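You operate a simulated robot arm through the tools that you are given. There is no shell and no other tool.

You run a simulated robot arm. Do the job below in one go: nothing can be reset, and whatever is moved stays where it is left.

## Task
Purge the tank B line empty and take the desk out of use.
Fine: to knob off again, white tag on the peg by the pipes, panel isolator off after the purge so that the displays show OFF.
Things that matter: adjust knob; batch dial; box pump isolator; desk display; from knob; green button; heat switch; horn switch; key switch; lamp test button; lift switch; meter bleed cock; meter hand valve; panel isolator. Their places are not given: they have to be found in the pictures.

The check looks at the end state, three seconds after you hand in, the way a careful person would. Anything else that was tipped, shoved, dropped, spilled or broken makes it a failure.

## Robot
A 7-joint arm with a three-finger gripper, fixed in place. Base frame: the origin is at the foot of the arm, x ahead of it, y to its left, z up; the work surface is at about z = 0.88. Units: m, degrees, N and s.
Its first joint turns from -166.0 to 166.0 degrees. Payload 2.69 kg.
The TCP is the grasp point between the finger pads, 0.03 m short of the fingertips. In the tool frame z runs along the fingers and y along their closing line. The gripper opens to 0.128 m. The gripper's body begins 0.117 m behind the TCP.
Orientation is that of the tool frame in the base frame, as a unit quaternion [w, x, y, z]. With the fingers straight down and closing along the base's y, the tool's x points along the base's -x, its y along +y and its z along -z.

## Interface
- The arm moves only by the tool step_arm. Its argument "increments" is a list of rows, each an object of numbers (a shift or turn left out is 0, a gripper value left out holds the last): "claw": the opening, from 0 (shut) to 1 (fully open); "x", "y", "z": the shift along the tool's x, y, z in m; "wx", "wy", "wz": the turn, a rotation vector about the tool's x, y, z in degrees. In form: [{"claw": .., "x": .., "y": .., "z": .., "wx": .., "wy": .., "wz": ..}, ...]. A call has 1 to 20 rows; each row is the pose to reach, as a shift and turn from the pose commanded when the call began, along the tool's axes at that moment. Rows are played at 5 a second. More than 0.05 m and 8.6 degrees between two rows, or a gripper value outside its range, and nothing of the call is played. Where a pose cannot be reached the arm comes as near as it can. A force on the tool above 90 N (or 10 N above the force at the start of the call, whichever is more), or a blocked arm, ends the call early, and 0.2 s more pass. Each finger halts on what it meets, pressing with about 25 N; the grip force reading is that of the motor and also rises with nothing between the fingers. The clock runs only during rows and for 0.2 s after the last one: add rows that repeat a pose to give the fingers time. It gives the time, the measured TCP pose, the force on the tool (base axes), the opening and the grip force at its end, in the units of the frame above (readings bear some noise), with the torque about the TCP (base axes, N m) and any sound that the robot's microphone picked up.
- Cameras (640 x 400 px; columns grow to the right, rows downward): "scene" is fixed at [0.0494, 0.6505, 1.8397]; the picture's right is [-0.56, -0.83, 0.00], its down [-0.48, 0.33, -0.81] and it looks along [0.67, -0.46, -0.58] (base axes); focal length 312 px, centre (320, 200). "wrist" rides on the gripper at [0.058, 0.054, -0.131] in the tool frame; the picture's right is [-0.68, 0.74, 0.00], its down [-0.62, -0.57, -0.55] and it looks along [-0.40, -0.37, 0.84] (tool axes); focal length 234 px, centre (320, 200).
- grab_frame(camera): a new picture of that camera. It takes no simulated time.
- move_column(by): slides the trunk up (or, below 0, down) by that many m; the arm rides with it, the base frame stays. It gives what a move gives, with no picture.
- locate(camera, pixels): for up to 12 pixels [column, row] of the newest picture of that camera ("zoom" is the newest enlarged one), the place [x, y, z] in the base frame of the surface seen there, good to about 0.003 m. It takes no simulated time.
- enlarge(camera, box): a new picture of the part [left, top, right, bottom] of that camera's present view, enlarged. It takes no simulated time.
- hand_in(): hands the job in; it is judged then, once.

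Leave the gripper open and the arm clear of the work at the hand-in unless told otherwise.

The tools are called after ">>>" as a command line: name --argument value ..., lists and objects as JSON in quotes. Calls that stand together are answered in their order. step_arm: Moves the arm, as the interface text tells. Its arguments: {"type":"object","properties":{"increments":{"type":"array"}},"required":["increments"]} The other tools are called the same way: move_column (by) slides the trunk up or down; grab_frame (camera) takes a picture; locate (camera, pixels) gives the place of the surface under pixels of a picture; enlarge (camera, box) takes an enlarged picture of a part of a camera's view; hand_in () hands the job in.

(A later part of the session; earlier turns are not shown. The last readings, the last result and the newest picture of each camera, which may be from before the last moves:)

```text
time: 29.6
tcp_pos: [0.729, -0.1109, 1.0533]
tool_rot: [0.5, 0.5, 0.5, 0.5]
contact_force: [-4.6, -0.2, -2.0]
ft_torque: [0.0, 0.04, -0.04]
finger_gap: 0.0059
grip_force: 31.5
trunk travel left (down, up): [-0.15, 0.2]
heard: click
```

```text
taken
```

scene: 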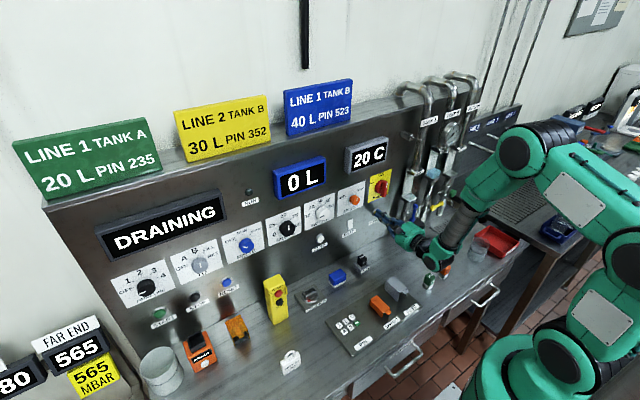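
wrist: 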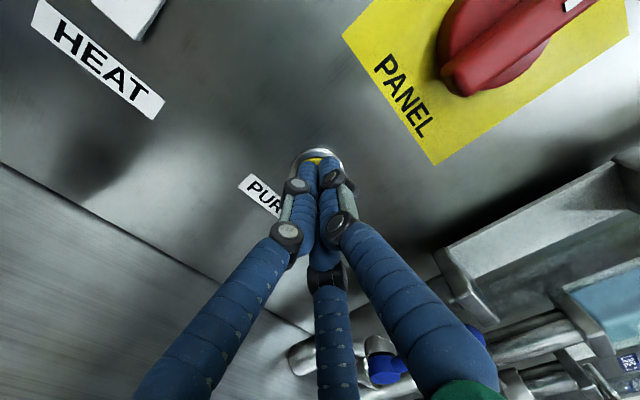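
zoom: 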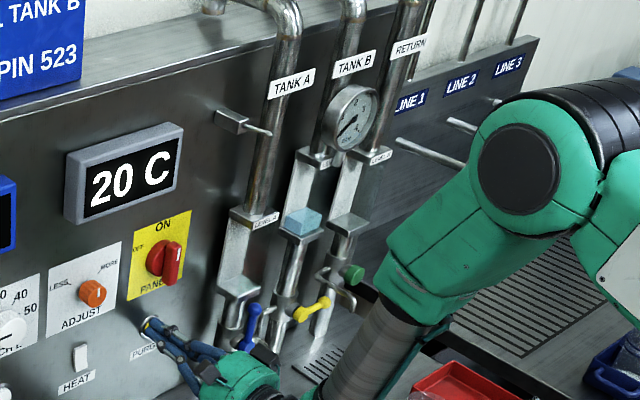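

DRAINING again and the level is falling. I'll hold for another 4 s.

>>> step_arm --increments '[{"z": 0}, {"z": 0}, {"z": 0}, {"z": 0}, {"z": 0}, {"z": 0}, {"z": 0}, {"z": 0}, {"z": 0}, {"z": 0}, {"z": 0}, {"z": 0}, {"z": 0}, {"z": 0}, {"z": 0}, {"z": 0}, {"z": 0}, {"z": 0}, {"z": 0}, {"z": 0}]'

>>> enlarge --camera "scene" --box '[390, 90, 490, 240]'

>>> grab_frame --camera "scene"

```text
time: 33.8
tcp_pos: [0.7287, -0.1098, 1.0544]
tool_rot: [0.5, 0.5, 0.5, 0.5]
contact_force: [-5.0, 1.3, -0.2]
ft_torque: [0.01, -0.01, 0.03]
finger_gap: 0.0059
grip_force: 31.3
trunk travel left (down, up): [-0.15, 0.2]
```

```text
2.67 times, centred on (440, 165) of scene
```

zoom: 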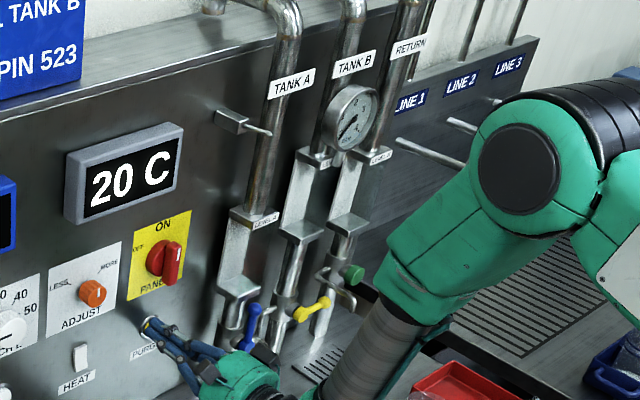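

```text
taken
```

scene: 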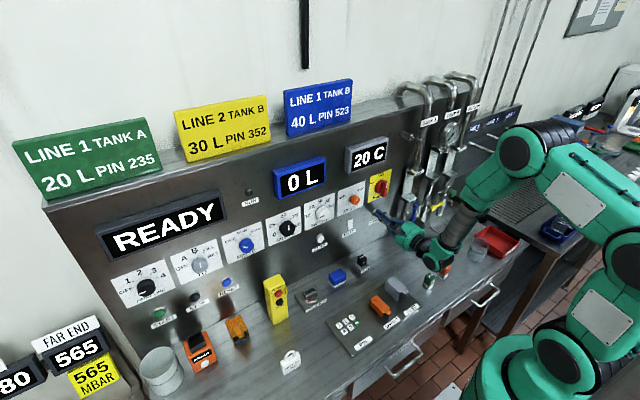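

LEVEL B now looks empty and READY is back. I'll release the button, back off, and zoom on the glass to be sure there's no residue.

>>> step_arm --increments '[{"z": -0.02}, {"z": -0.05}, {"z": -0.09}, {"z": -0.13}, {"z": -0.17}, {"z": -0.2}, {"z": -0.2}]'

>>> enlarge --camera "scene" --box '[415, 130, 465, 200]'

>>> grab_frame --camera "wrist"

>>> enlarge --camera "wrist" --box '[400, 60, 640, 240]'

```text
time: 35.4
tcp_pos: [0.5287, -0.1072, 1.0549]
tool_rot: [0.5, 0.499, 0.5, 0.5]
contact_force: [-0.6, 0.5, -0.2]
ft_torque: [0.0, -0.01, 0.0]
finger_gap: 0.0019
grip_force: 31.5
trunk travel left (down, up): [-0.15, 0.2]
```

```text
5.71 times, centred on (440, 165) of scene
```

zoom: 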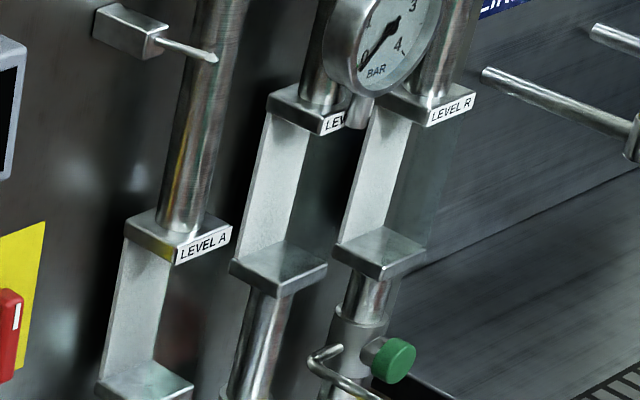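

```text
taken
```

wrist: 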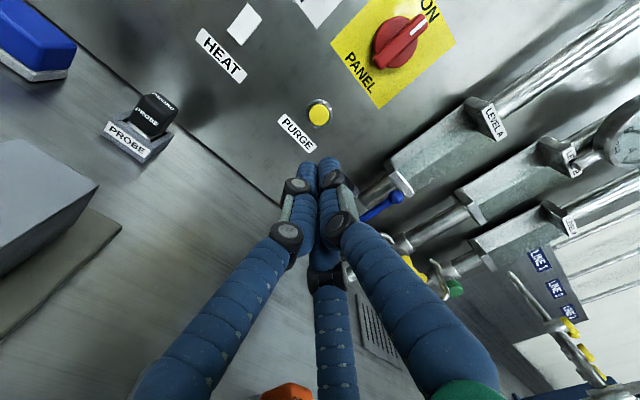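

```text
2.22 times, centred on (520, 150) of wrist
```

zoom: 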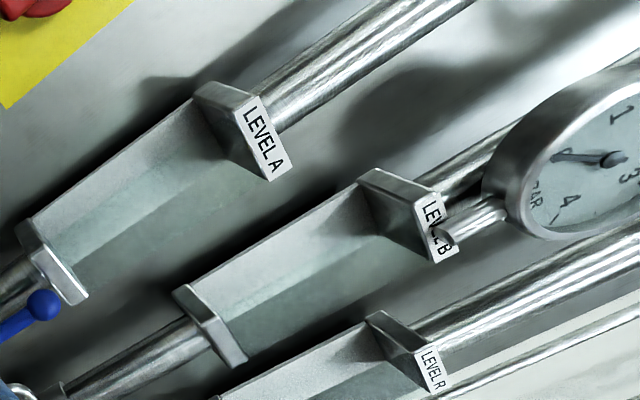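

The LEVEL B glass is clear and the gauge reads 0, so the line is empty. Next is the TO knob back to OFF. I'll retrace to it at x ≈ 0.516, opening the fingers to about 0.058.

>>> step_arm --increments '[{"x": 0.03, "y": 0.005, "z": -0.013}, {"x": 0.075, "y": 0.017, "z": -0.013}, {"x": 0.12, "y": 0.029, "z": -0.013}, {"x": 0.165, "y": 0.041, "z": -0.013}, {"x": 0.21, "y": 0.053, "z": -0.013}, {"x": 0.255, "y": 0.065, "z": -0.013}, {"x": 0.3, "y": 0.077, "z": -0.013}, {"x": 0.345, "y": 0.089, "z": -0.013}, {"x": 0.39, "y": 0.101, "z": -0.013}, {"x": 0.435, "y": 0.113, "z": -0.013}, {"x": 0.48, "y": 0.1255, "z": -0.013}, {"x": 0.525, "y": 0.1255, "z": -0.013}, {"x": 0.57, "y": 0.1255, "z": -0.013}, {"x": 0.615, "y": 0.1255, "z": -0.013}, {"x": 0.66, "y": 0.1255, "z": -0.013, "claw": 0.47}, {"x": 0.69, "y": 0.1255, "z": -0.013, "claw": 0.47}, {"x": 0.699, "y": 0.1255, "z": -0.013, "claw": 0.47}, {"x": 0.699, "y": 0.1255, "z": -0.013, "claw": 0.47}]'

>>> grab_frame --camera "wrist"

>>> grab_frame --camera "scene"

```text
time: 39.2
tcp_pos: [0.5131, 0.589, 1.1793]
tool_rot: [0.5, 0.5, 0.5, 0.5]
contact_force: [-0.2, -0.5, 0.7]
ft_torque: [-0.01, 0.0, -0.01]
finger_gap: 0.0605
grip_force: 0.1
trunk travel left (down, up): [-0.15, 0.2]
```

```text
taken
```

wrist: 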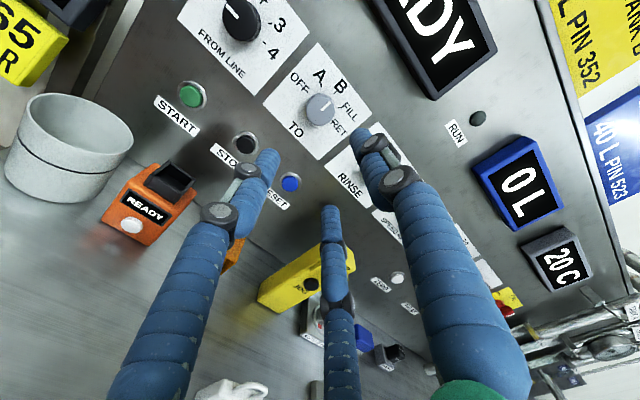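

```text
taken
```

scene: 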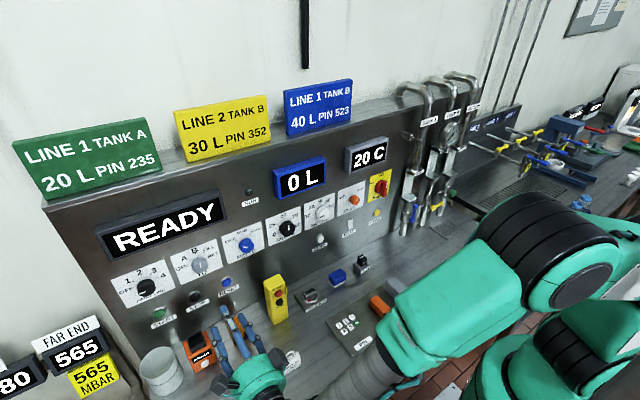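

Aligned with TO again. I'll advance 0.20 m, surround the knob and close lightly.

>>> step_arm --increments '[{"z": 0.045}, {"z": 0.09}, {"z": 0.135}, {"z": 0.165}, {"z": 0.185}, {"z": 0.2}, {"z": 0.2}, {"z": 0.2, "claw": 0.25}, {"z": 0.2, "claw": 0.25}, {"z": 0.2, "claw": 0.25}]'

>>> grab_frame --camera "wrist"

```text
time: 41.4
tcp_pos: [0.7153, 0.5903, 1.1807]
tool_rot: [0.5, 0.499, 0.499, 0.501]
contact_force: [5.9, 5.9, 5.4]
ft_torque: [-0.02, -0.08, 0.36]
finger_gap: 0.0403
grip_force: 44.6
trunk travel left (down, up): [-0.15, 0.2]
```

```text
taken
```

wrist: 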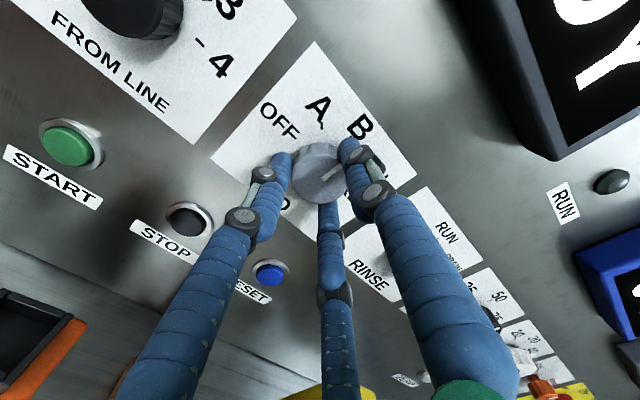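

Gripped at a gap of 0.040 with small side forces. Now turning 90° counter-clockwise, back to OFF.

>>> step_arm --increments '[{"claw": 0.1, "wz": -8}, {"wz": -16}, {"wz": -24}, {"wz": -32}, {"wz": -40}, {"wz": -48}, {"wz": -56}, {"wz": -64}, {"wz": -72}, {"wz": -80}, {"wz": -86}, {"wz": -90}, {"wz": -90}]'

>>> grab_frame --camera "wrist"

```text
time: 44.2
tcp_pos: [0.7149, 0.5901, 1.1804]
tool_rot: [0.708, -0.001, 0.706, -0.001]
contact_force: [5.5, 5.7, 11.9]
ft_torque: [-0.01, -0.55, -0.06]
finger_gap: 0.0406
grip_force: 44.9
trunk travel left (down, up): [-0.15, 0.2]
```

```text
taken
```

wrist: 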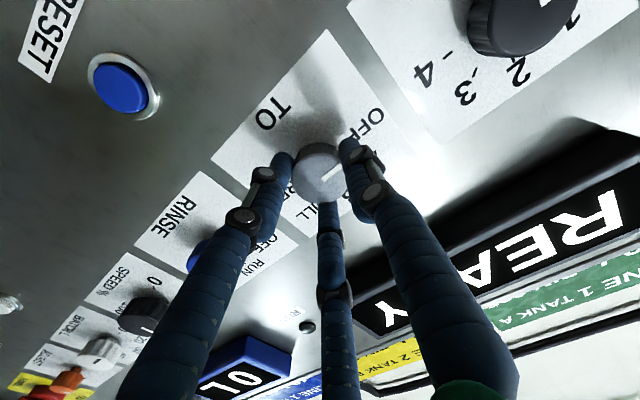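

The pointer faces OFF again. I'll open, back straight out, and verify it.

>>> step_arm --increments '[{"claw": 0.5}, {"claw": 0.5}, {"claw": 0.5, "z": -0.03}, {"z": -0.07}, {"z": -0.11}, {"z": -0.155}, {"z": -0.2}, {"z": -0.2}]'

>>> grab_frame --camera "scene"

>>> enlarge --camera "scene" --box '[90, 180, 270, 330]'

```text
time: 46.0
tcp_pos: [0.5153, 0.5902, 1.1794]
tool_rot: [0.707, 0.0, 0.707, 0.0]
contact_force: [-0.2, -1.3, -0.1]
ft_torque: [-0.02, 0.01, 0.02]
finger_gap: 0.064
grip_force: 0.0
trunk travel left (down, up): [-0.15, 0.2]
```

```text
taken
```

scene: 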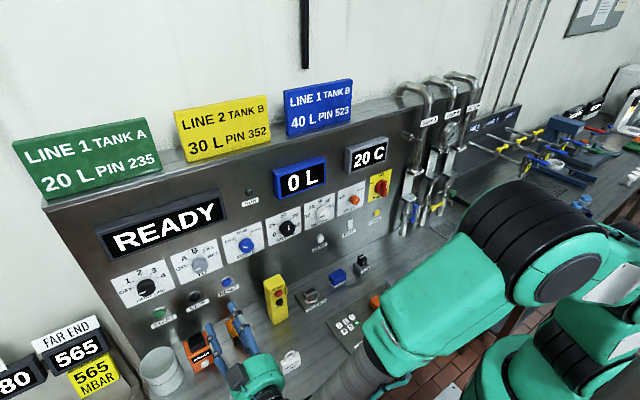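

```text
2.67 times, centred on (180, 255) of scene
```

zoom: 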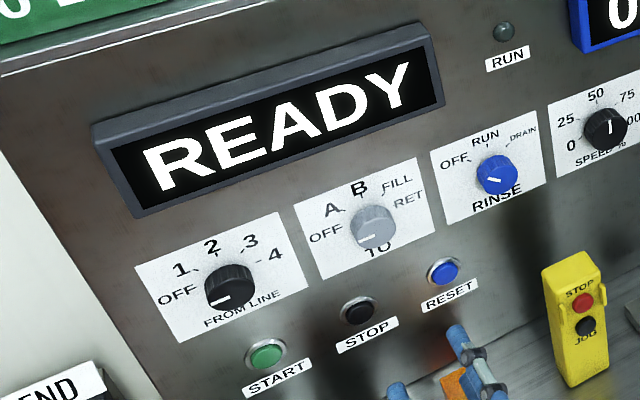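

TO is back on OFF. Now the panel isolator: I'll zoom on it to find the handle's axis and where OFF is relative to ON.

>>> enlarge --camera "scene" --box '[360, 165, 400, 205]'

```text
10.00 times, centred on (380, 185) of scene
```

zoom: 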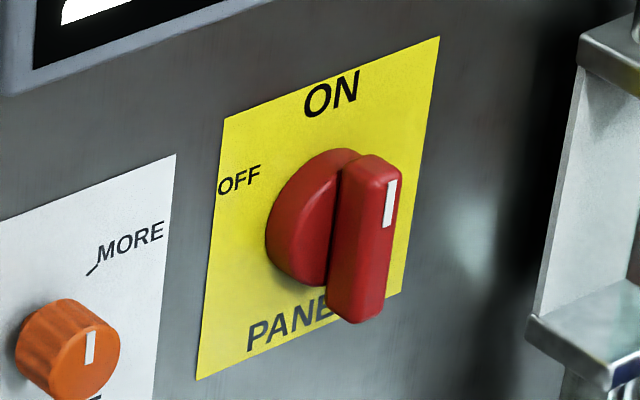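

>>> locate --camera "zoom" --pixels '[[240, 180], [332, 95], [375, 165], [350, 315], [365, 240], [340, 230], [388, 240], [300, 230], [275, 335], [228, 118], [434, 42], [390, 205]]'

```text
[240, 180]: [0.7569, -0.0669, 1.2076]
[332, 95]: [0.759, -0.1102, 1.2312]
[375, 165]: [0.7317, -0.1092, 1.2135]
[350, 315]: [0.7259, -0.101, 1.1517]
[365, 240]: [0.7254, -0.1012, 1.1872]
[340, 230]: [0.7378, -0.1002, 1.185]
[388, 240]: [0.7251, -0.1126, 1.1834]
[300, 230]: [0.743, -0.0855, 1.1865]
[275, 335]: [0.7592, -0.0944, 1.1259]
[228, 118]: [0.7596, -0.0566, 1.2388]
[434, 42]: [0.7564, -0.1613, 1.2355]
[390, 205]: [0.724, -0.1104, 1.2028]
```

The handle is a vertical bar (y ≈ -0.109, z ≈ 1.182, front at x 0.724), and OFF lies about 60° counter-clockwise. I'll travel there at x ≈ 0.516 with the fingers about 0.045 open.

>>> step_arm --increments '[{"y": -0.03}, {"y": -0.077}, {"y": -0.124}, {"y": -0.171}, {"y": -0.218}, {"y": -0.265}, {"y": -0.312}, {"y": -0.359}, {"y": -0.406}, {"y": -0.453}, {"y": -0.5}, {"y": -0.547}, {"y": -0.594}, {"y": -0.641}, {"y": -0.675, "x": -0.002, "claw": 0.35}, {"y": -0.698, "x": -0.0025, "claw": 0.35}, {"y": -0.699, "x": -0.0025, "claw": 0.35}, {"y": -0.699, "x": -0.0025, "claw": 0.35}]'

>>> grab_frame --camera "wrist"

>>> enlarge --camera "scene" --box '[340, 140, 440, 240]'

```text
time: 49.8
tcp_pos: [0.5153, -0.1086, 1.182]
tool_rot: [0.707, 0.0, 0.707, -0.001]
contact_force: [-0.1, -0.5, -1.5]
ft_torque: [0.03, 0.01, -0.01]
finger_gap: 0.0447
grip_force: 0.0
trunk travel left (down, up): [-0.15, 0.2]
```

```text
taken
```

wrist: 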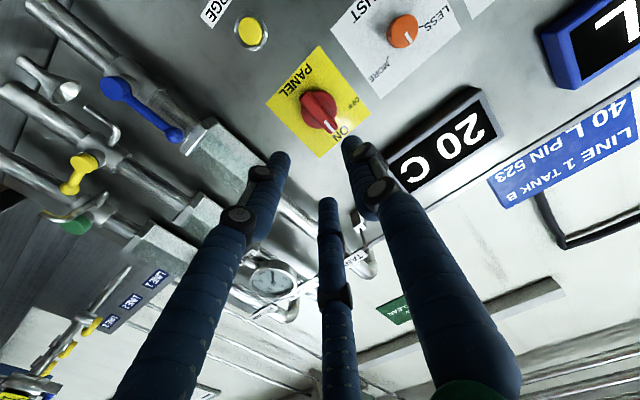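

```text
4.00 times, centred on (390, 190) of scene
```

zoom: 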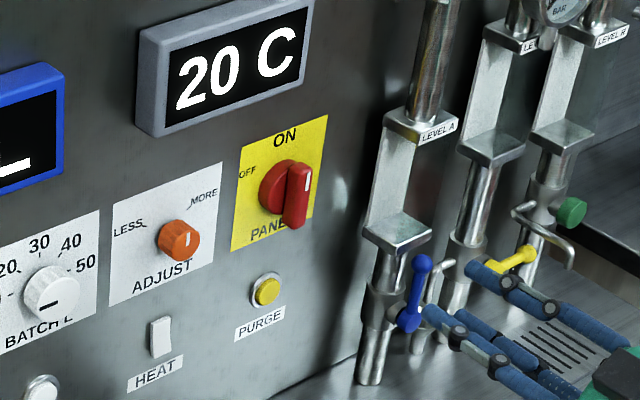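

Lined up with the bar. I'll first try the -62° turn in free air here to be sure the wrist can reach it, then come back.

>>> step_arm --increments '[{"wz": -8}, {"wz": -16}, {"wz": -24}, {"wz": -32}, {"wz": -40}, {"wz": -48}, {"wz": -56}, {"wz": -62}, {"wz": -62}]'

>>> step_arm --increments '[{"wz": 8}, {"wz": 16}, {"wz": 24}, {"wz": 32}, {"wz": 40}, {"wz": 48}, {"wz": 56}, {"wz": 62}, {"wz": 62}]'

```text
time: 51.8
tcp_pos: [0.5151, -0.1106, 1.1822]
tool_rot: [0.606, -0.364, 0.606, -0.365]
contact_force: [0.7, 0.0, -0.5]
ft_torque: [-0.01, -0.01, -0.04]
finger_gap: 0.0451
grip_force: 0.0
trunk travel left (down, up): [-0.15, 0.2]
```

```text
time: 53.8
tcp_pos: [0.5153, -0.1101, 1.182]
tool_rot: [0.707, 0.001, 0.707, 0.0]
contact_force: [-0.7, 0.2, -0.1]
ft_torque: [0.01, 0.0, -0.01]
finger_gap: 0.0449
grip_force: 0.1
trunk travel left (down, up): [-0.15, 0.2]
```

That turn is reachable. Advancing 0.19 m so the pads straddle the bar with the tips just short of its base disc, then closing.

>>> step_arm --increments '[{"z": 0.045}, {"z": 0.09}, {"z": 0.13}, {"z": 0.16}, {"z": 0.18}, {"z": 0.19}, {"z": 0.19}, {"z": 0.19, "claw": 0.05}, {"z": 0.19, "claw": 0.05}, {"z": 0.19, "claw": 0.05}]'

>>> grab_frame --camera "wrist"

>>> enlarge --camera "scene" --box '[340, 140, 440, 240]'

```text
time: 56.0
tcp_pos: [0.705, -0.1145, 1.1804]
tool_rot: [0.707, 0.004, 0.708, -0.001]
contact_force: [8.1, -64.4, -10.8]
ft_torque: [-0.31, 0.63, -1.5]
finger_gap: 0.0288
grip_force: 44.5
trunk travel left (down, up): [-0.15, 0.2]
```

```text
taken
```

wrist: 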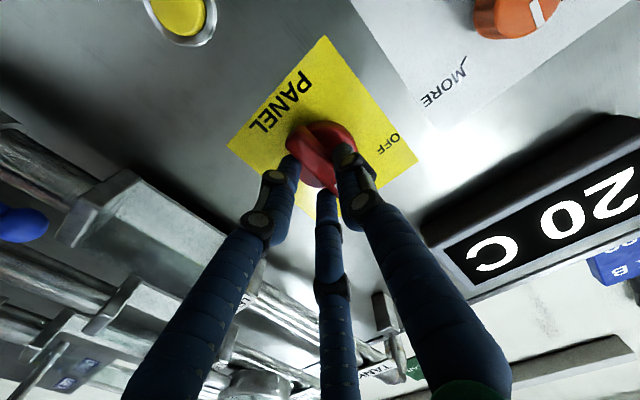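

```text
4.00 times, centred on (390, 190) of scene
```

zoom: 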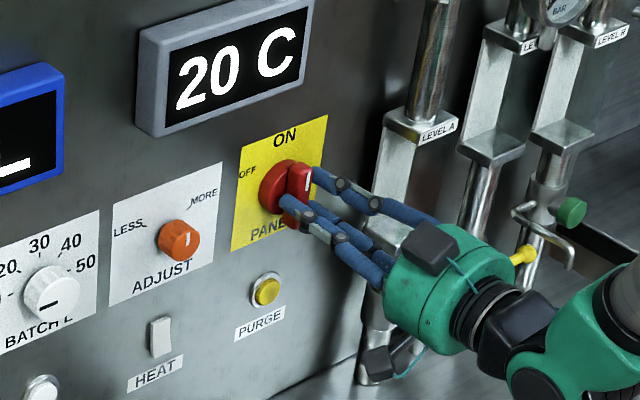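

The gap stopped at 0.029 with a 64 N side push toward -y, so I'm not seated cleanly on the bar. I'll look closely before doing anything else.

>>> enlarge --camera "wrist" --box '[250, 90, 410, 230]'

>>> enlarge --camera "scene" --box '[355, 165, 415, 215]'

```text
2.86 times, centred on (330, 160) of wrist
```

zoom: 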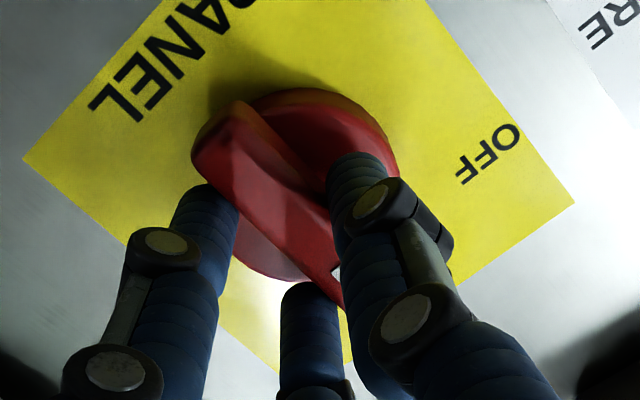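

```text
8.00 times, centred on (385, 190) of scene
```

zoom: 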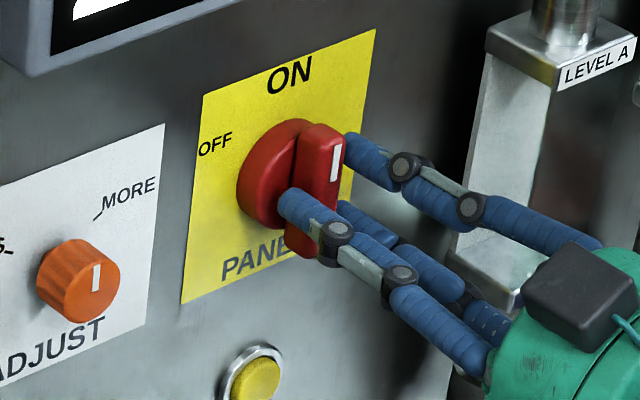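

In the wrist zoom the +y finger touches the bar's left side while the others stand off. I'll locate points across the bar's front face to find its true centre line.

>>> locate --camera "zoom" --pixels '[[300, 160], [320, 165], [335, 155], [340, 145], [325, 185], [330, 200]]'

>>> enlarge --camera "wrist" --box '[250, 90, 410, 230]'

>>> locate --camera "zoom" --pixels '[[215, 140], [215, 160], [205, 155], [240, 170], [260, 190], [280, 175], [300, 200], [280, 220], [260, 215], [300, 235], [320, 250], [230, 115]]'

```text
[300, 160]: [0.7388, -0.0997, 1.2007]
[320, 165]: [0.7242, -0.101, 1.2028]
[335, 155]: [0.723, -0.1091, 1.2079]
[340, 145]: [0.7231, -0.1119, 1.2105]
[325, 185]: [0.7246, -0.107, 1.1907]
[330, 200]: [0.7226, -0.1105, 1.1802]
```

```text
2.86 times, centred on (330, 160) of wrist
```

zoom: 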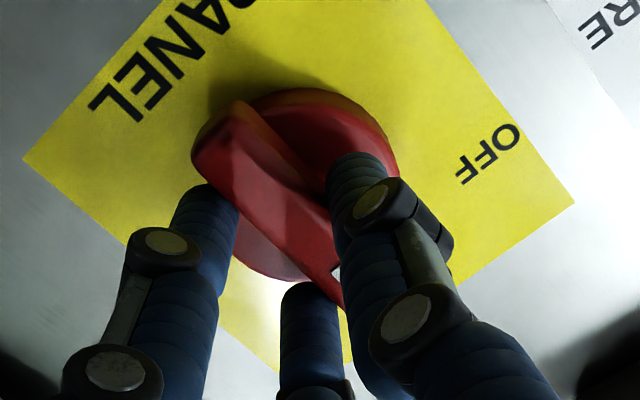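

```text
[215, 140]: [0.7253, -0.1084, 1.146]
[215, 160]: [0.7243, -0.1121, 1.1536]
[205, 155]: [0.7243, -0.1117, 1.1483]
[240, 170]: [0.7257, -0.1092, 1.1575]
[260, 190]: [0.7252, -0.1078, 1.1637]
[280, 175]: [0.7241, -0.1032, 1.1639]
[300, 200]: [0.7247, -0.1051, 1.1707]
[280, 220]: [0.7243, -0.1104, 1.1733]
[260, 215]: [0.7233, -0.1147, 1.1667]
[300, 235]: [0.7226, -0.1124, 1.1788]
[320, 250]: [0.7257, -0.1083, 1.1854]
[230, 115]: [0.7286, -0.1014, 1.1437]
```

The bar's front face spans y ≈ -0.101 to -0.119 (centre -0.110), so the side load is odd. I'll reopen to 0.045 and check that force and pose relax to zero.

>>> step_arm --increments '[{"claw": 0.35}, {"claw": 0.35}, {"claw": 0.35}, {"claw": 0.35}]'

>>> enlarge --camera "wrist" --box '[250, 90, 410, 230]'

>>> enlarge --camera "scene" --box '[355, 165, 415, 215]'

```text
time: 57.0
tcp_pos: [0.7052, -0.109, 1.1826]
tool_rot: [0.708, -0.001, 0.706, 0.001]
contact_force: [7.7, -5.6, 21.1]
ft_torque: [-0.2, -1.16, 0.42]
finger_gap: 0.0556
grip_force: 8.0
trunk travel left (down, up): [-0.15, 0.2]
```

```text
2.86 times, centred on (330, 160) of wrist
```

zoom: 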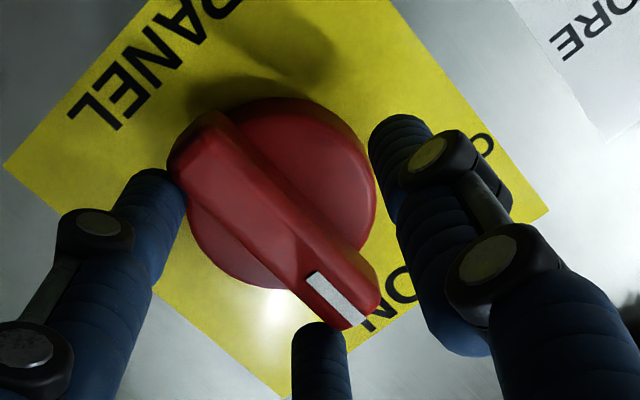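

```text
8.00 times, centred on (385, 190) of scene
```

zoom: 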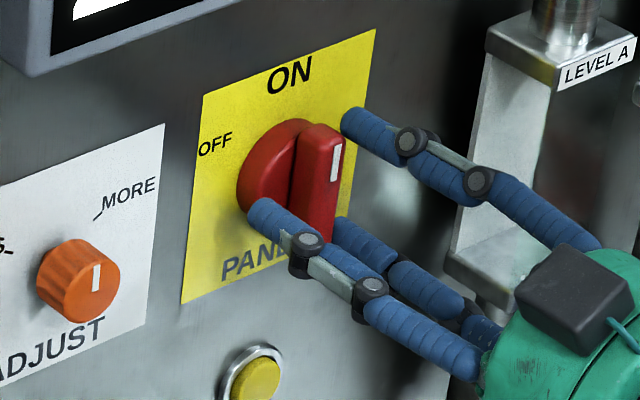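

With claw 0.35 the gap now reads 0.056 instead of 0.045, so the fingertips are catching the base disc. I'll back out 10 mm and see if it frees.

>>> step_arm --increments '[{"claw": 0.5}, {"claw": 0.5}, {"claw": 0.5, "z": -0.005}, {"claw": 0.5, "z": -0.01}, {"claw": 0.35, "z": -0.01}, {"claw": 0.35, "z": -0.01}, {"claw": 0.35, "z": -0.01}]'

```text
time: 58.6
tcp_pos: [0.6948, -0.1107, 1.1818]
tool_rot: [0.706, 0.002, 0.708, 0.0]
contact_force: [-1.4, -10.0, -0.9]
ft_torque: [-0.02, 0.1, -0.31]
finger_gap: 0.0473
grip_force: 2.0
trunk travel left (down, up): [-0.15, 0.2]
```

Still a light side touch at the fingertips. I'll look at it from both cameras here.

>>> enlarge --camera "wrist" --box '[250, 90, 410, 230]'

>>> enlarge --camera "scene" --box '[355, 165, 415, 215]'

```text
2.86 times, centred on (330, 160) of wrist
```

zoom: 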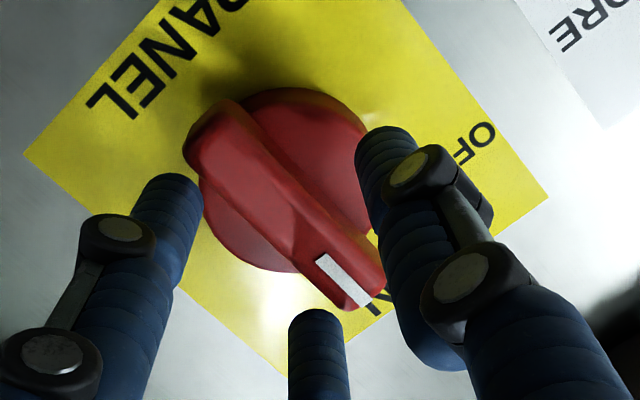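

```text
8.00 times, centred on (385, 190) of scene
```

zoom: 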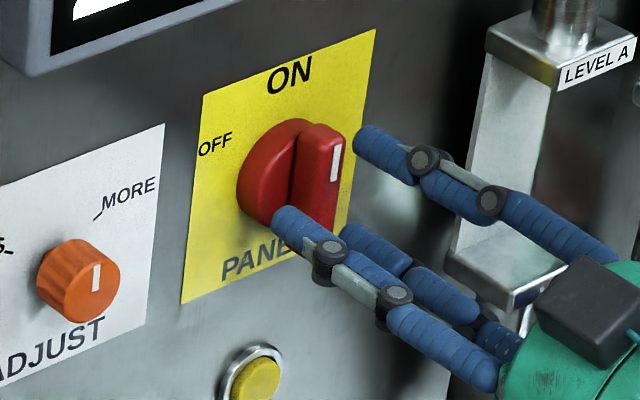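

Visually nothing touches here. I'll wait briefly and re-read, to separate settling from real contact.

>>> step_arm --increments '[{"z": 0}, {"z": 0}, {"z": 0}, {"z": 0}]'

>>> step_arm --increments '[{"z": -0.005}, {"z": -0.005}, {"z": -0.005}]'

>>> step_arm --increments '[{"z": -0.005}, {"z": -0.005}, {"z": -0.005}]'

```text
time: 59.6
tcp_pos: [0.6942, -0.1116, 1.1826]
tool_rot: [0.707, 0.0, 0.707, 0.0]
contact_force: [-2.4, -12.2, -2.6]
ft_torque: [-0.04, 0.19, -0.39]
finger_gap: 0.0479
grip_force: 1.5
trunk travel left (down, up): [-0.15, 0.2]
```

```text
time: 60.4
tcp_pos: [0.6907, -0.1095, 1.1829]
tool_rot: [0.707, 0.0, 0.707, -0.001]
contact_force: [-0.7, 0.2, -0.1]
ft_torque: [-0.02, -0.02, 0.0]
finger_gap: 0.0449
grip_force: 0.1
trunk travel left (down, up): [-0.15, 0.2]
```

```text
time: 61.2
tcp_pos: [0.6845, -0.111, 1.1826]
tool_rot: [0.707, 0.0, 0.707, 0.0]
contact_force: [0.1, -0.4, -0.1]
ft_torque: [-0.01, -0.03, 0.03]
finger_gap: 0.0448
grip_force: 0.1
trunk travel left (down, up): [-0.15, 0.2]
```

Contact starts when the tips reach x ≈ 0.724 at a 0.045 gap, so the handle's solid shape is wider than the bar looks. I'll open wide, re-enter to the same depth, and close in small steps while reading gap and force.

>>> step_arm --increments '[{"claw": 0.7}, {"claw": 0.7}, {"claw": 0.7}, {"claw": 0.7, "z": 0.01}, {"claw": 0.7, "z": 0.02}, {"claw": 0.7, "z": 0.02}]'

>>> step_arm --increments '[{"claw": 0.55}, {"claw": 0.55}, {"claw": 0.55}]'

>>> step_arm --increments '[{"claw": 0.48}, {"claw": 0.48}, {"claw": 0.48}]'

>>> step_arm --increments '[{"claw": 0.42}, {"claw": 0.42}, {"claw": 0.42}]'

```text
time: 62.6
tcp_pos: [0.706, -0.1094, 1.1826]
tool_rot: [0.707, 0.0, 0.707, 0.0]
contact_force: [0.7, 0.1, 0.7]
ft_torque: [0.01, 0.02, -0.01]
finger_gap: 0.0896
grip_force: 0.1
trunk travel left (down, up): [-0.15, 0.2]
```

```text
time: 63.4
tcp_pos: [0.7044, -0.109, 1.1827]
tool_rot: [0.707, 0.001, 0.707, -0.001]
contact_force: [0.0, -0.2, 1.0]
ft_torque: [0.01, -0.05, 0.06]
finger_gap: 0.0705
grip_force: 0.1
trunk travel left (down, up): [-0.15, 0.2]
```

```text
time: 64.2
tcp_pos: [0.7057, -0.111, 1.1821]
tool_rot: [0.707, 0.001, 0.707, -0.001]
contact_force: [-0.4, -1.0, -0.7]
ft_torque: [-0.01, 0.01, 0.01]
finger_gap: 0.0615
grip_force: 0.1
trunk travel left (down, up): [-0.15, 0.2]
```

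```text
time: 65.0
tcp_pos: [0.7058, -0.1086, 1.1829]
tool_rot: [0.707, 0.0, 0.707, 0.0]
contact_force: [0.2, 0.2, -0.4]
ft_torque: [0.0, 0.02, 0.0]
finger_gap: 0.0537
grip_force: 0.3
trunk travel left (down, up): [-0.15, 0.2]
```

No contact down to 0.054 at this depth. Continuing in smaller steps.

>>> step_arm --increments '[{"claw": 0.38}, {"claw": 0.38}, {"claw": 0.38}]'

>>> step_arm --increments '[{"claw": 0.35}, {"claw": 0.35}, {"claw": 0.35}]'

>>> step_arm --increments '[{"claw": 0.32}, {"claw": 0.32}, {"claw": 0.32}]'

```text
time: 65.8
tcp_pos: [0.7057, -0.11, 1.1833]
tool_rot: [0.707, 0.0, 0.707, -0.001]
contact_force: [-0.8, -7.9, -0.4]
ft_torque: [-0.01, 0.02, -0.26]
finger_gap: 0.0505
grip_force: 1.9
trunk travel left (down, up): [-0.15, 0.2]
```

```text
time: 66.6
tcp_pos: [0.7063, -0.1107, 1.182]
tool_rot: [0.707, 0.0, 0.707, -0.001]
contact_force: [0.3, -10.8, 0.6]
ft_torque: [-0.06, 0.02, -0.36]
finger_gap: 0.05
grip_force: 3.7
trunk travel left (down, up): [-0.15, 0.2]
```

```text
time: 67.4
tcp_pos: [0.7056, -0.1109, 1.183]
tool_rot: [0.707, 0.001, 0.707, 0.0]
contact_force: [-0.5, -15.8, -0.7]
ft_torque: [-0.05, 0.1, -0.43]
finger_gap: 0.0483
grip_force: 5.8
trunk travel left (down, up): [-0.15, 0.2]
```

The right finger alone meets something at y ≈ -0.135, well outside the visible bar. I'll map the shape by repeating this higher, near the bar's top end (z ≈ 1.207).

>>> step_arm --increments '[{"claw": 0.55}, {"claw": 0.55}, {"x": -0.012}, {"x": -0.025}, {"x": -0.025}]'

>>> step_arm --increments '[{"claw": 0.42}, {"claw": 0.42}, {"claw": 0.42}]'

>>> step_arm --increments '[{"claw": 0.35}, {"claw": 0.35}, {"claw": 0.35}]'

>>> step_arm --increments '[{"claw": 0.28}, {"claw": 0.28}, {"claw": 0.28}]'

```text
time: 68.6
tcp_pos: [0.7044, -0.1095, 1.2084]
tool_rot: [0.707, 0.0, 0.707, 0.0]
contact_force: [-0.5, -1.1, 0.1]
ft_torque: [-0.01, -0.01, 0.02]
finger_gap: 0.0708
grip_force: 0.1
trunk travel left (down, up): [-0.15, 0.2]
```

```text
time: 69.4
tcp_pos: [0.7052, -0.11, 1.2085]
tool_rot: [0.707, 0.001, 0.707, -0.001]
contact_force: [-0.2, -0.1, 1.3]
ft_torque: [-0.02, 0.07, -0.02]
finger_gap: 0.0536
grip_force: 0.1
trunk travel left (down, up): [-0.15, 0.2]
```

```text
time: 70.2
tcp_pos: [0.7054, -0.1111, 1.2075]
tool_rot: [0.707, 0.001, 0.707, -0.001]
contact_force: [-1.1, -7.8, -1.4]
ft_torque: [-0.22, 0.15, -0.23]
finger_gap: 0.0485
grip_force: 3.3
trunk travel left (down, up): [-0.15, 0.2]
```

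```text
time: 71.0
tcp_pos: [0.705, -0.1108, 1.2067]
tool_rot: [0.707, 0.001, 0.707, 0.0]
contact_force: [-1.5, -18.7, -4.8]
ft_torque: [-0.49, 0.35, -0.53]
finger_gap: 0.0448
grip_force: 6.5
trunk travel left (down, up): [-0.15, 0.2]
```

The torque puts the touch 32 mm below the tool axis, on the lower of the two right-hand fingers. So the hand really has a thumb on the +y side and two fingers spread on the -y side, and those two sit about 15 mm further in than the gap suggests. I'll reopen, return to bar height, shift the tool 7.5 mm to -y to centre on the bar, and close gently.

>>> step_arm --increments '[{"claw": 0.55}, {"claw": 0.55}, {"x": 0.012, "y": -0.004}, {"x": 0.025, "y": -0.0075}, {"x": 0.025, "y": -0.0075}]'

>>> step_arm --increments '[{"claw": 0.4}, {"claw": 0.32}, {"claw": 0.32}, {"claw": 0.32}]'

>>> step_arm --increments '[{"claw": 0.24}, {"claw": 0.24}, {"claw": 0.24}]'

>>> enlarge --camera "wrist" --box '[250, 90, 410, 230]'

```text
time: 72.2
tcp_pos: [0.7071, -0.1182, 1.182]
tool_rot: [0.707, 0.001, 0.707, -0.001]
contact_force: [0.1, 0.4, 0.3]
ft_torque: [0.02, 0.02, -0.01]
finger_gap: 0.0703
grip_force: 0.1
trunk travel left (down, up): [-0.15, 0.2]
```

```text
time: 73.2
tcp_pos: [0.707, -0.1169, 1.1815]
tool_rot: [0.707, -0.001, 0.707, 0.0]
contact_force: [-0.2, -0.9, 0.0]
ft_torque: [-0.02, 0.04, -0.01]
finger_gap: 0.0406
grip_force: 0.1
trunk travel left (down, up): [-0.15, 0.2]
```

```text
time: 74.0
tcp_pos: [0.7071, -0.1163, 1.181]
tool_rot: [0.707, 0.0, 0.707, -0.001]
contact_force: [0.8, 0.5, -0.3]
ft_torque: [-0.01, 0.04, 0.02]
finger_gap: 0.0322
grip_force: 1.1
trunk travel left (down, up): [-0.15, 0.2]
```

```text
2.86 times, centred on (330, 160) of wrist
```

zoom: 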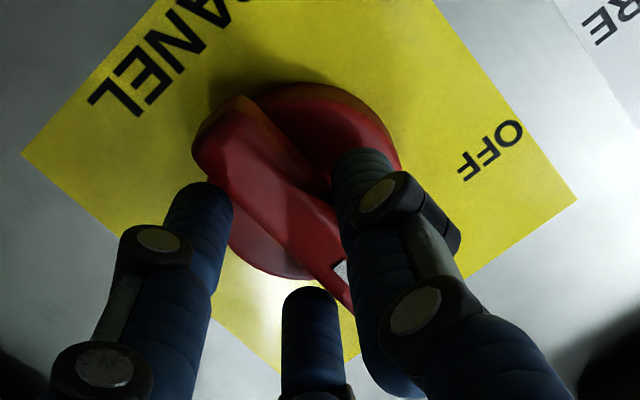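

Centred now: the gap is 0.032 with almost no net force, so the three-finger model holds. I'll tighten moderately and check balance before turning.

>>> step_arm --increments '[{"claw": 0.14}, {"claw": 0.14}, {"claw": 0.14}]'

```text
time: 74.8
tcp_pos: [0.7063, -0.1157, 1.1821]
tool_rot: [0.707, 0.0, 0.707, -0.001]
contact_force: [2.8, 14.6, 0.1]
ft_torque: [0.0, -0.07, 0.44]
finger_gap: 0.0285
grip_force: 44.5
trunk travel left (down, up): [-0.15, 0.2]
```

Gripped with a small residual force. I'll turn counter-clockwise about the bar's own axis in steps to -60°.

>>> step_arm --increments '[{"wz": -8, "x": -0.0009, "y": 0.0001}, {"wz": -16, "x": -0.0018, "y": 0.00025}, {"wz": -24, "x": -0.0026, "y": 0.0006}, {"wz": -32, "x": -0.0034, "y": 0.001}, {"wz": -40, "x": -0.0042, "y": 0.0015}, {"wz": -48, "x": -0.0048, "y": 0.0022}, {"wz": -56, "x": -0.0054, "y": 0.0029}, {"wz": -60, "x": -0.0056, "y": 0.0033}, {"wz": -60, "x": -0.0056, "y": 0.0033}]'

>>> grab_frame --camera "scene"

>>> grab_frame --camera "wrist"

```text
time: 76.8
tcp_pos: [0.7059, -0.1111, 1.1853]
tool_rot: [0.61, -0.356, 0.613, -0.353]
contact_force: [22.1, 42.6, -17.0]
ft_torque: [0.17, 0.16, 1.12]
finger_gap: 0.0282
grip_force: 44.9
trunk travel left (down, up): [-0.15, 0.2]
```

```text
taken
```

scene: 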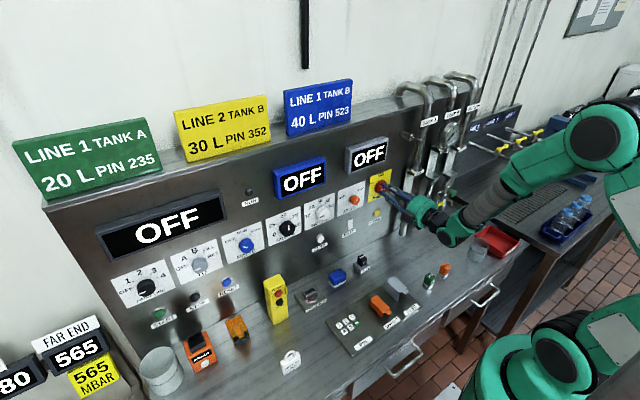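

```text
taken
```

wrist: 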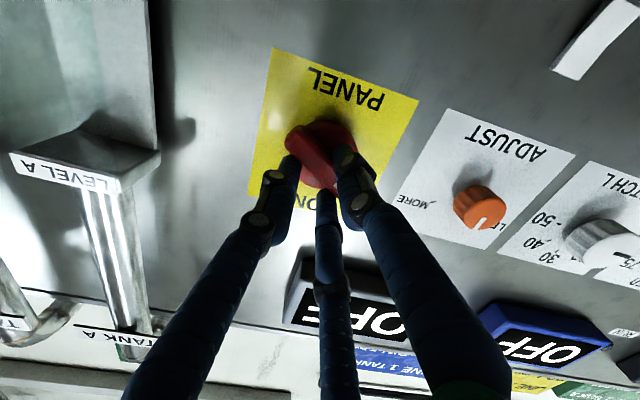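

All three displays now show OFF. I'll open to release the handle, back straight out, and check that it stays.

>>> step_arm --increments '[{"claw": 0.3}, {"claw": 0.55}, {"claw": 0.55}, {"claw": 0.55, "z": -0.03}, {"claw": 0.55, "z": -0.07}, {"claw": 0.55, "z": -0.11}, {"claw": 0.55, "z": -0.15}, {"claw": 0.55, "z": -0.19}, {"claw": 0.55, "z": -0.19}]'

>>> grab_frame --camera "scene"

>>> enlarge --camera "scene" --box '[355, 165, 415, 215]'

```text
time: 78.8
tcp_pos: [0.5135, -0.1134, 1.1875]
tool_rot: [0.612, -0.354, 0.612, -0.353]
contact_force: [-0.1, 0.7, 0.2]
ft_torque: [0.02, 0.03, -0.01]
finger_gap: 0.0704
grip_force: 0.1
trunk travel left (down, up): [-0.15, 0.2]
```

```text
taken
```

scene: 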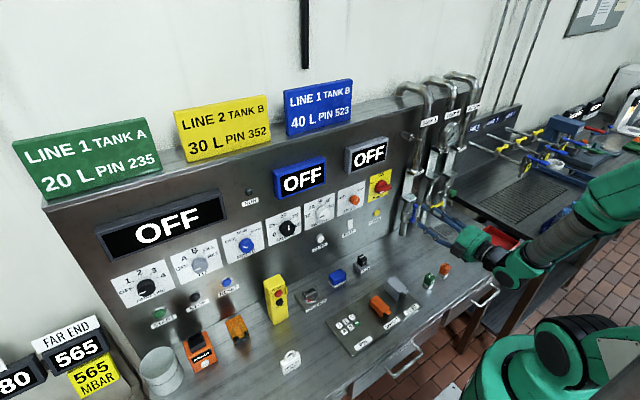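

```text
8.00 times, centred on (385, 190) of scene
```

zoom: 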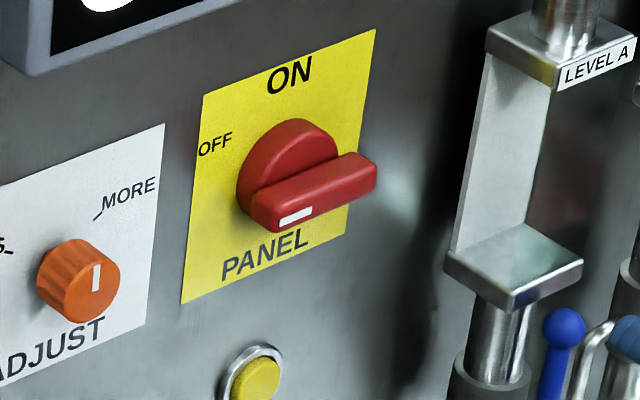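

The isolator sits firmly at OFF and the displays read OFF. Now the white tag: I'll zoom in on it and locate its edges to get its size and heading.

>>> enlarge --camera "scene" --box '[265, 330, 325, 380]'

```text
8.00 times, centred on (295, 355) of scene
```

zoom: 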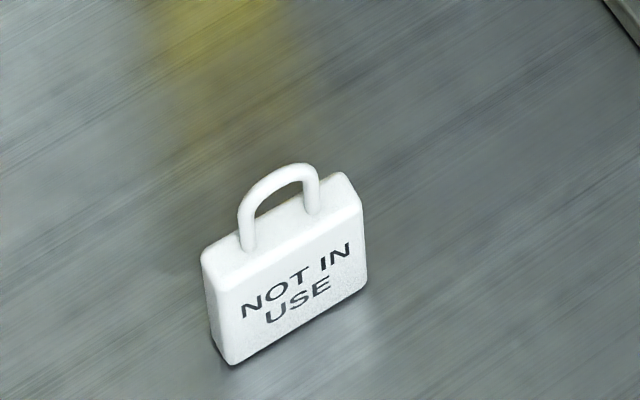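

>>> locate --camera "zoom" --pixels '[[222, 290], [360, 215], [230, 358], [362, 285], [206, 255], [340, 178], [295, 167], [247, 240], [312, 205], [290, 280], [280, 222], [250, 190]]'

>>> locate --camera "zoom" --pixels '[[345, 190], [355, 205], [210, 275], [204, 262], [225, 362], [365, 290], [275, 200], [283, 212], [212, 340], [260, 250], [300, 175], [240, 215]]'

```text
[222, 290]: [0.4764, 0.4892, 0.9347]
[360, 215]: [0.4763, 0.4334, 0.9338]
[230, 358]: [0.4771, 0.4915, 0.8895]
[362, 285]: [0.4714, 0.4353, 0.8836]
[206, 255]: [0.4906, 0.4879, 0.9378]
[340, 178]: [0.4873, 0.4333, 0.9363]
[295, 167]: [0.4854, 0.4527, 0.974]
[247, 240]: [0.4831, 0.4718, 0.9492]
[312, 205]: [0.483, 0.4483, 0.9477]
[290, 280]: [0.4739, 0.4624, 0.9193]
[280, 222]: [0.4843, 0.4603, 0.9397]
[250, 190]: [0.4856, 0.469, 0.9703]
```

```text
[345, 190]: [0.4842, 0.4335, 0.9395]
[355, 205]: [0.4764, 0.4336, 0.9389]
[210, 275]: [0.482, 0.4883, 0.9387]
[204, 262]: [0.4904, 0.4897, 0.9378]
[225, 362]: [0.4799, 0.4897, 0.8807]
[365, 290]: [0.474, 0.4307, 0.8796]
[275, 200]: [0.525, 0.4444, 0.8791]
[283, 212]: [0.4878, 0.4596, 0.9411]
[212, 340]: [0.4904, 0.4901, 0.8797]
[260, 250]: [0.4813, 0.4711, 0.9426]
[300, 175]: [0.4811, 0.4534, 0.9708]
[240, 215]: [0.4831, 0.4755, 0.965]
```

The tag faces -x squarely: body y 0.433 to 0.490, x 0.475 to 0.490, z 0.88 to 0.94, loop top at z 0.974. Now the peg in detail.

>>> enlarge --camera "scene" --box '[395, 120, 435, 152]'

```text
12.50 times, centred on (415, 136) of scene
```

zoom: 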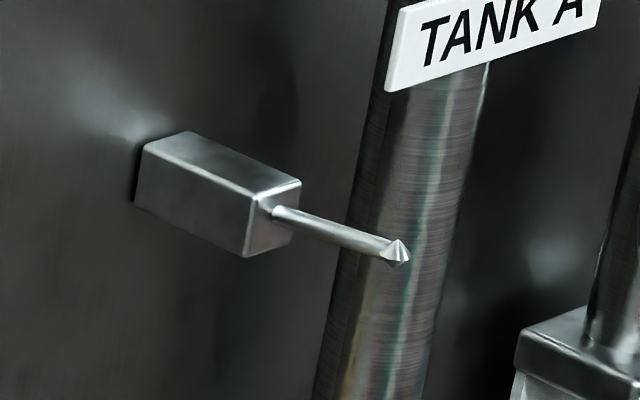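

>>> locate --camera "zoom" --pixels '[[290, 214], [320, 226], [350, 237], [375, 247], [400, 254], [250, 225], [290, 190], [200, 190], [160, 150], [250, 250], [330, 231], [425, 250]]'

>>> locate --camera "zoom" --pixels '[[300, 217], [340, 234], [385, 250], [395, 250], [405, 258], [270, 210], [280, 235], [340, 290], [440, 300], [400, 60], [590, 5], [390, 255]]'

```text
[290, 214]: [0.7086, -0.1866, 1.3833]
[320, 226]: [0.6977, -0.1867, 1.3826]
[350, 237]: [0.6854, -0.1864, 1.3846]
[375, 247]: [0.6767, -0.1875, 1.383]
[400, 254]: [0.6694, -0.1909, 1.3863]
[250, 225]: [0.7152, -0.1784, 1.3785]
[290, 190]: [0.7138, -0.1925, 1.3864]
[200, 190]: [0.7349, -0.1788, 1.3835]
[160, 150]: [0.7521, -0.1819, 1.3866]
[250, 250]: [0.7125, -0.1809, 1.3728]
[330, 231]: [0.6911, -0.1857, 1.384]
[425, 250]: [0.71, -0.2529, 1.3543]
```

```text
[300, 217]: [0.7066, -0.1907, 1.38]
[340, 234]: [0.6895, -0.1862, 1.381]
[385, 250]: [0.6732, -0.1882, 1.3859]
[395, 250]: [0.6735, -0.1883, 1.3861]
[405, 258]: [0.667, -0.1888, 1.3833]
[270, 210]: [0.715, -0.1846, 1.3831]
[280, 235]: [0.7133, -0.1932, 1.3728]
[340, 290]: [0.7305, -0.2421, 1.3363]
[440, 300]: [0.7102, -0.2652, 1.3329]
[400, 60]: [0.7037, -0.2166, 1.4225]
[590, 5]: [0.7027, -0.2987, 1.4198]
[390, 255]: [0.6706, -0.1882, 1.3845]
```

The peg runs along x from its block at x 0.713 to its tip at x 0.668, at y ≈ -0.188, z ≈ 1.381. The tag is too low for the spread fingers to grip from the side. I'll pinch it front-to-back from above, thumb in front and the two fingers behind, which leaves the loop open for the peg. First I'll turn the hand to point down, clear of everything.

>>> step_arm --increments '[{"wx": -7.3, "wy": 1.95, "wz": -1.95}, {"wx": -14.6, "wy": 3.9, "wz": -3.9}, {"wx": -21.9, "wy": 5.85, "wz": -5.85}, {"wx": -29.2, "wy": 7.8, "wz": -7.8}, {"wx": -36.5, "wy": 9.75, "wz": -9.75}, {"wx": -43.85, "wy": 11.7, "wz": -11.7}, {"wx": -51.2, "wy": 13.65, "wz": -13.65}, {"wx": -58.5, "wy": 15.6, "wz": -15.6}, {"wx": -65.8, "wy": 17.55, "wz": -17.55}, {"wx": -73.1, "wy": 19.5, "wz": -19.5}, {"wx": -80.4, "wy": 21.45, "wz": -21.45}, {"wx": -87.7, "wy": 23.4, "wz": -23.4}, {"wx": -87.7, "wy": 23.4, "wz": -23.4}]'

>>> grab_frame --camera "scene"

>>> grab_frame --camera "wrist"

```text
time: 81.6
tcp_pos: [0.497, -0.1098, 1.1684]
tool_rot: [0.118, -0.69, 0.714, -0.03]
contact_force: [-2.3, 0.9, 1.3]
ft_torque: [-0.08, -0.2, -0.07]
finger_gap: 0.0705
grip_force: 0.1
out of reach, approached as far as the arm can: row 10, 11, 12, 13
trunk travel left (down, up): [-0.15, 0.2]
```

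```text
taken
```

scene: 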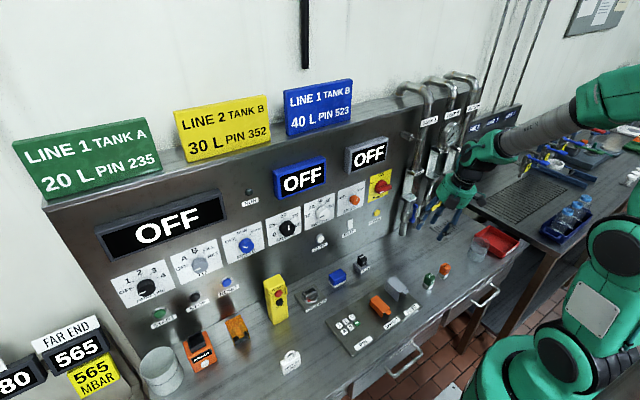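

```text
taken
```

wrist: 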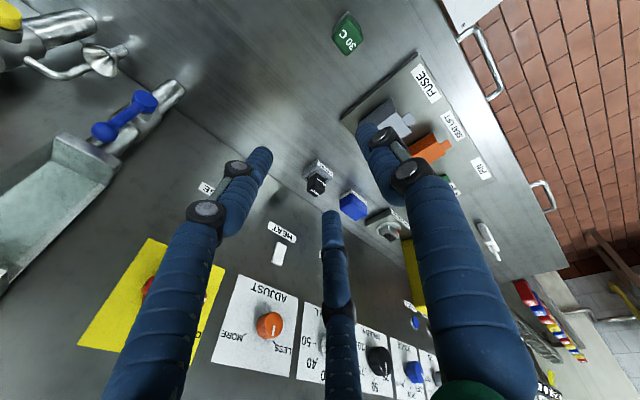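

That orientation stopped about 14° short of vertical here ("out of reach" on the last rows). I'll shift part way toward the tag with the same orientation and see whether it completes there.

>>> step_arm --increments '[{"x": -0.04}, {"x": -0.08}, {"x": -0.12}, {"x": -0.16}, {"x": -0.2}, {"x": -0.2}]'

>>> grab_frame --camera "scene"

```text
time: 83.0
tcp_pos: [0.4964, 0.0538, 1.1586]
tool_rot: [0.135, -0.688, 0.713, -0.018]
contact_force: [0.3, -0.5, 0.1]
ft_torque: [0.07, 0.04, 0.05]
finger_gap: 0.0704
grip_force: 0.0
out of reach, approached as far as the arm can: row 2, 3, 4, 5, 6
trunk travel left (down, up): [-0.15, 0.2]
```

```text
taken
```

scene: 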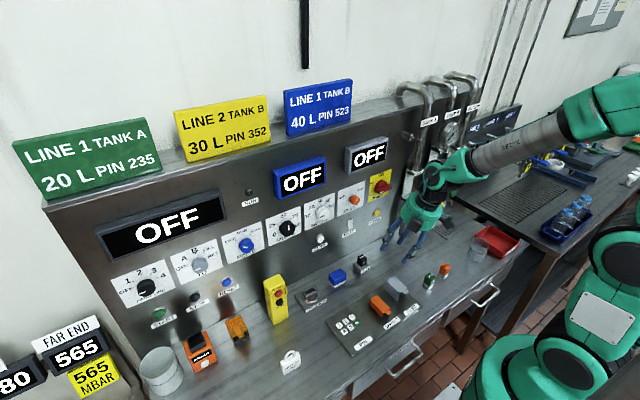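

Still limited in this arm posture. I'll turn the hand about its own axis by +90° (back to closing along y, pointing down), rising a little, and see whether vertical is reachable that way.

>>> step_arm --increments '[{"wz": 8, "z": -0.01}, {"wz": 16, "z": -0.02}, {"wz": 24, "z": -0.03}, {"wz": 32, "z": -0.04}, {"wz": 40, "z": -0.05}, {"wz": 48, "z": -0.06}, {"wz": 56, "z": -0.07}, {"wz": 64, "z": -0.08}, {"wz": 72, "z": -0.09}, {"wz": 80, "z": -0.1}, {"wz": 88, "z": -0.1}, {"wz": 90, "z": -0.1}, {"wz": 90, "z": -0.1}]'

>>> grab_frame --camera "scene"

```text
time: 85.8
tcp_pos: [0.4757, 0.0327, 1.2269]
tool_rot: [0.11, -0.026, 0.989, 0.091]
contact_force: [-1.1, 0.1, -0.1]
ft_torque: [-0.01, -0.09, -0.04]
finger_gap: 0.0707
grip_force: 0.1
out of reach, approached as far as the arm can: row 1, 2, 3, 4, 5, 6, 7, 8, 9, 10, 11, 12, 13
trunk travel left (down, up): [-0.15, 0.2]
```

```text
taken
```

scene: 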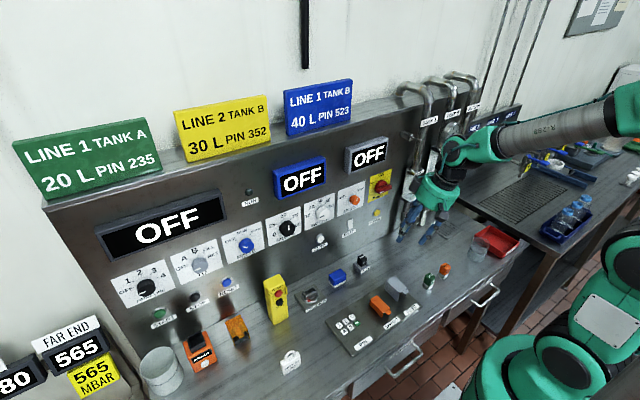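

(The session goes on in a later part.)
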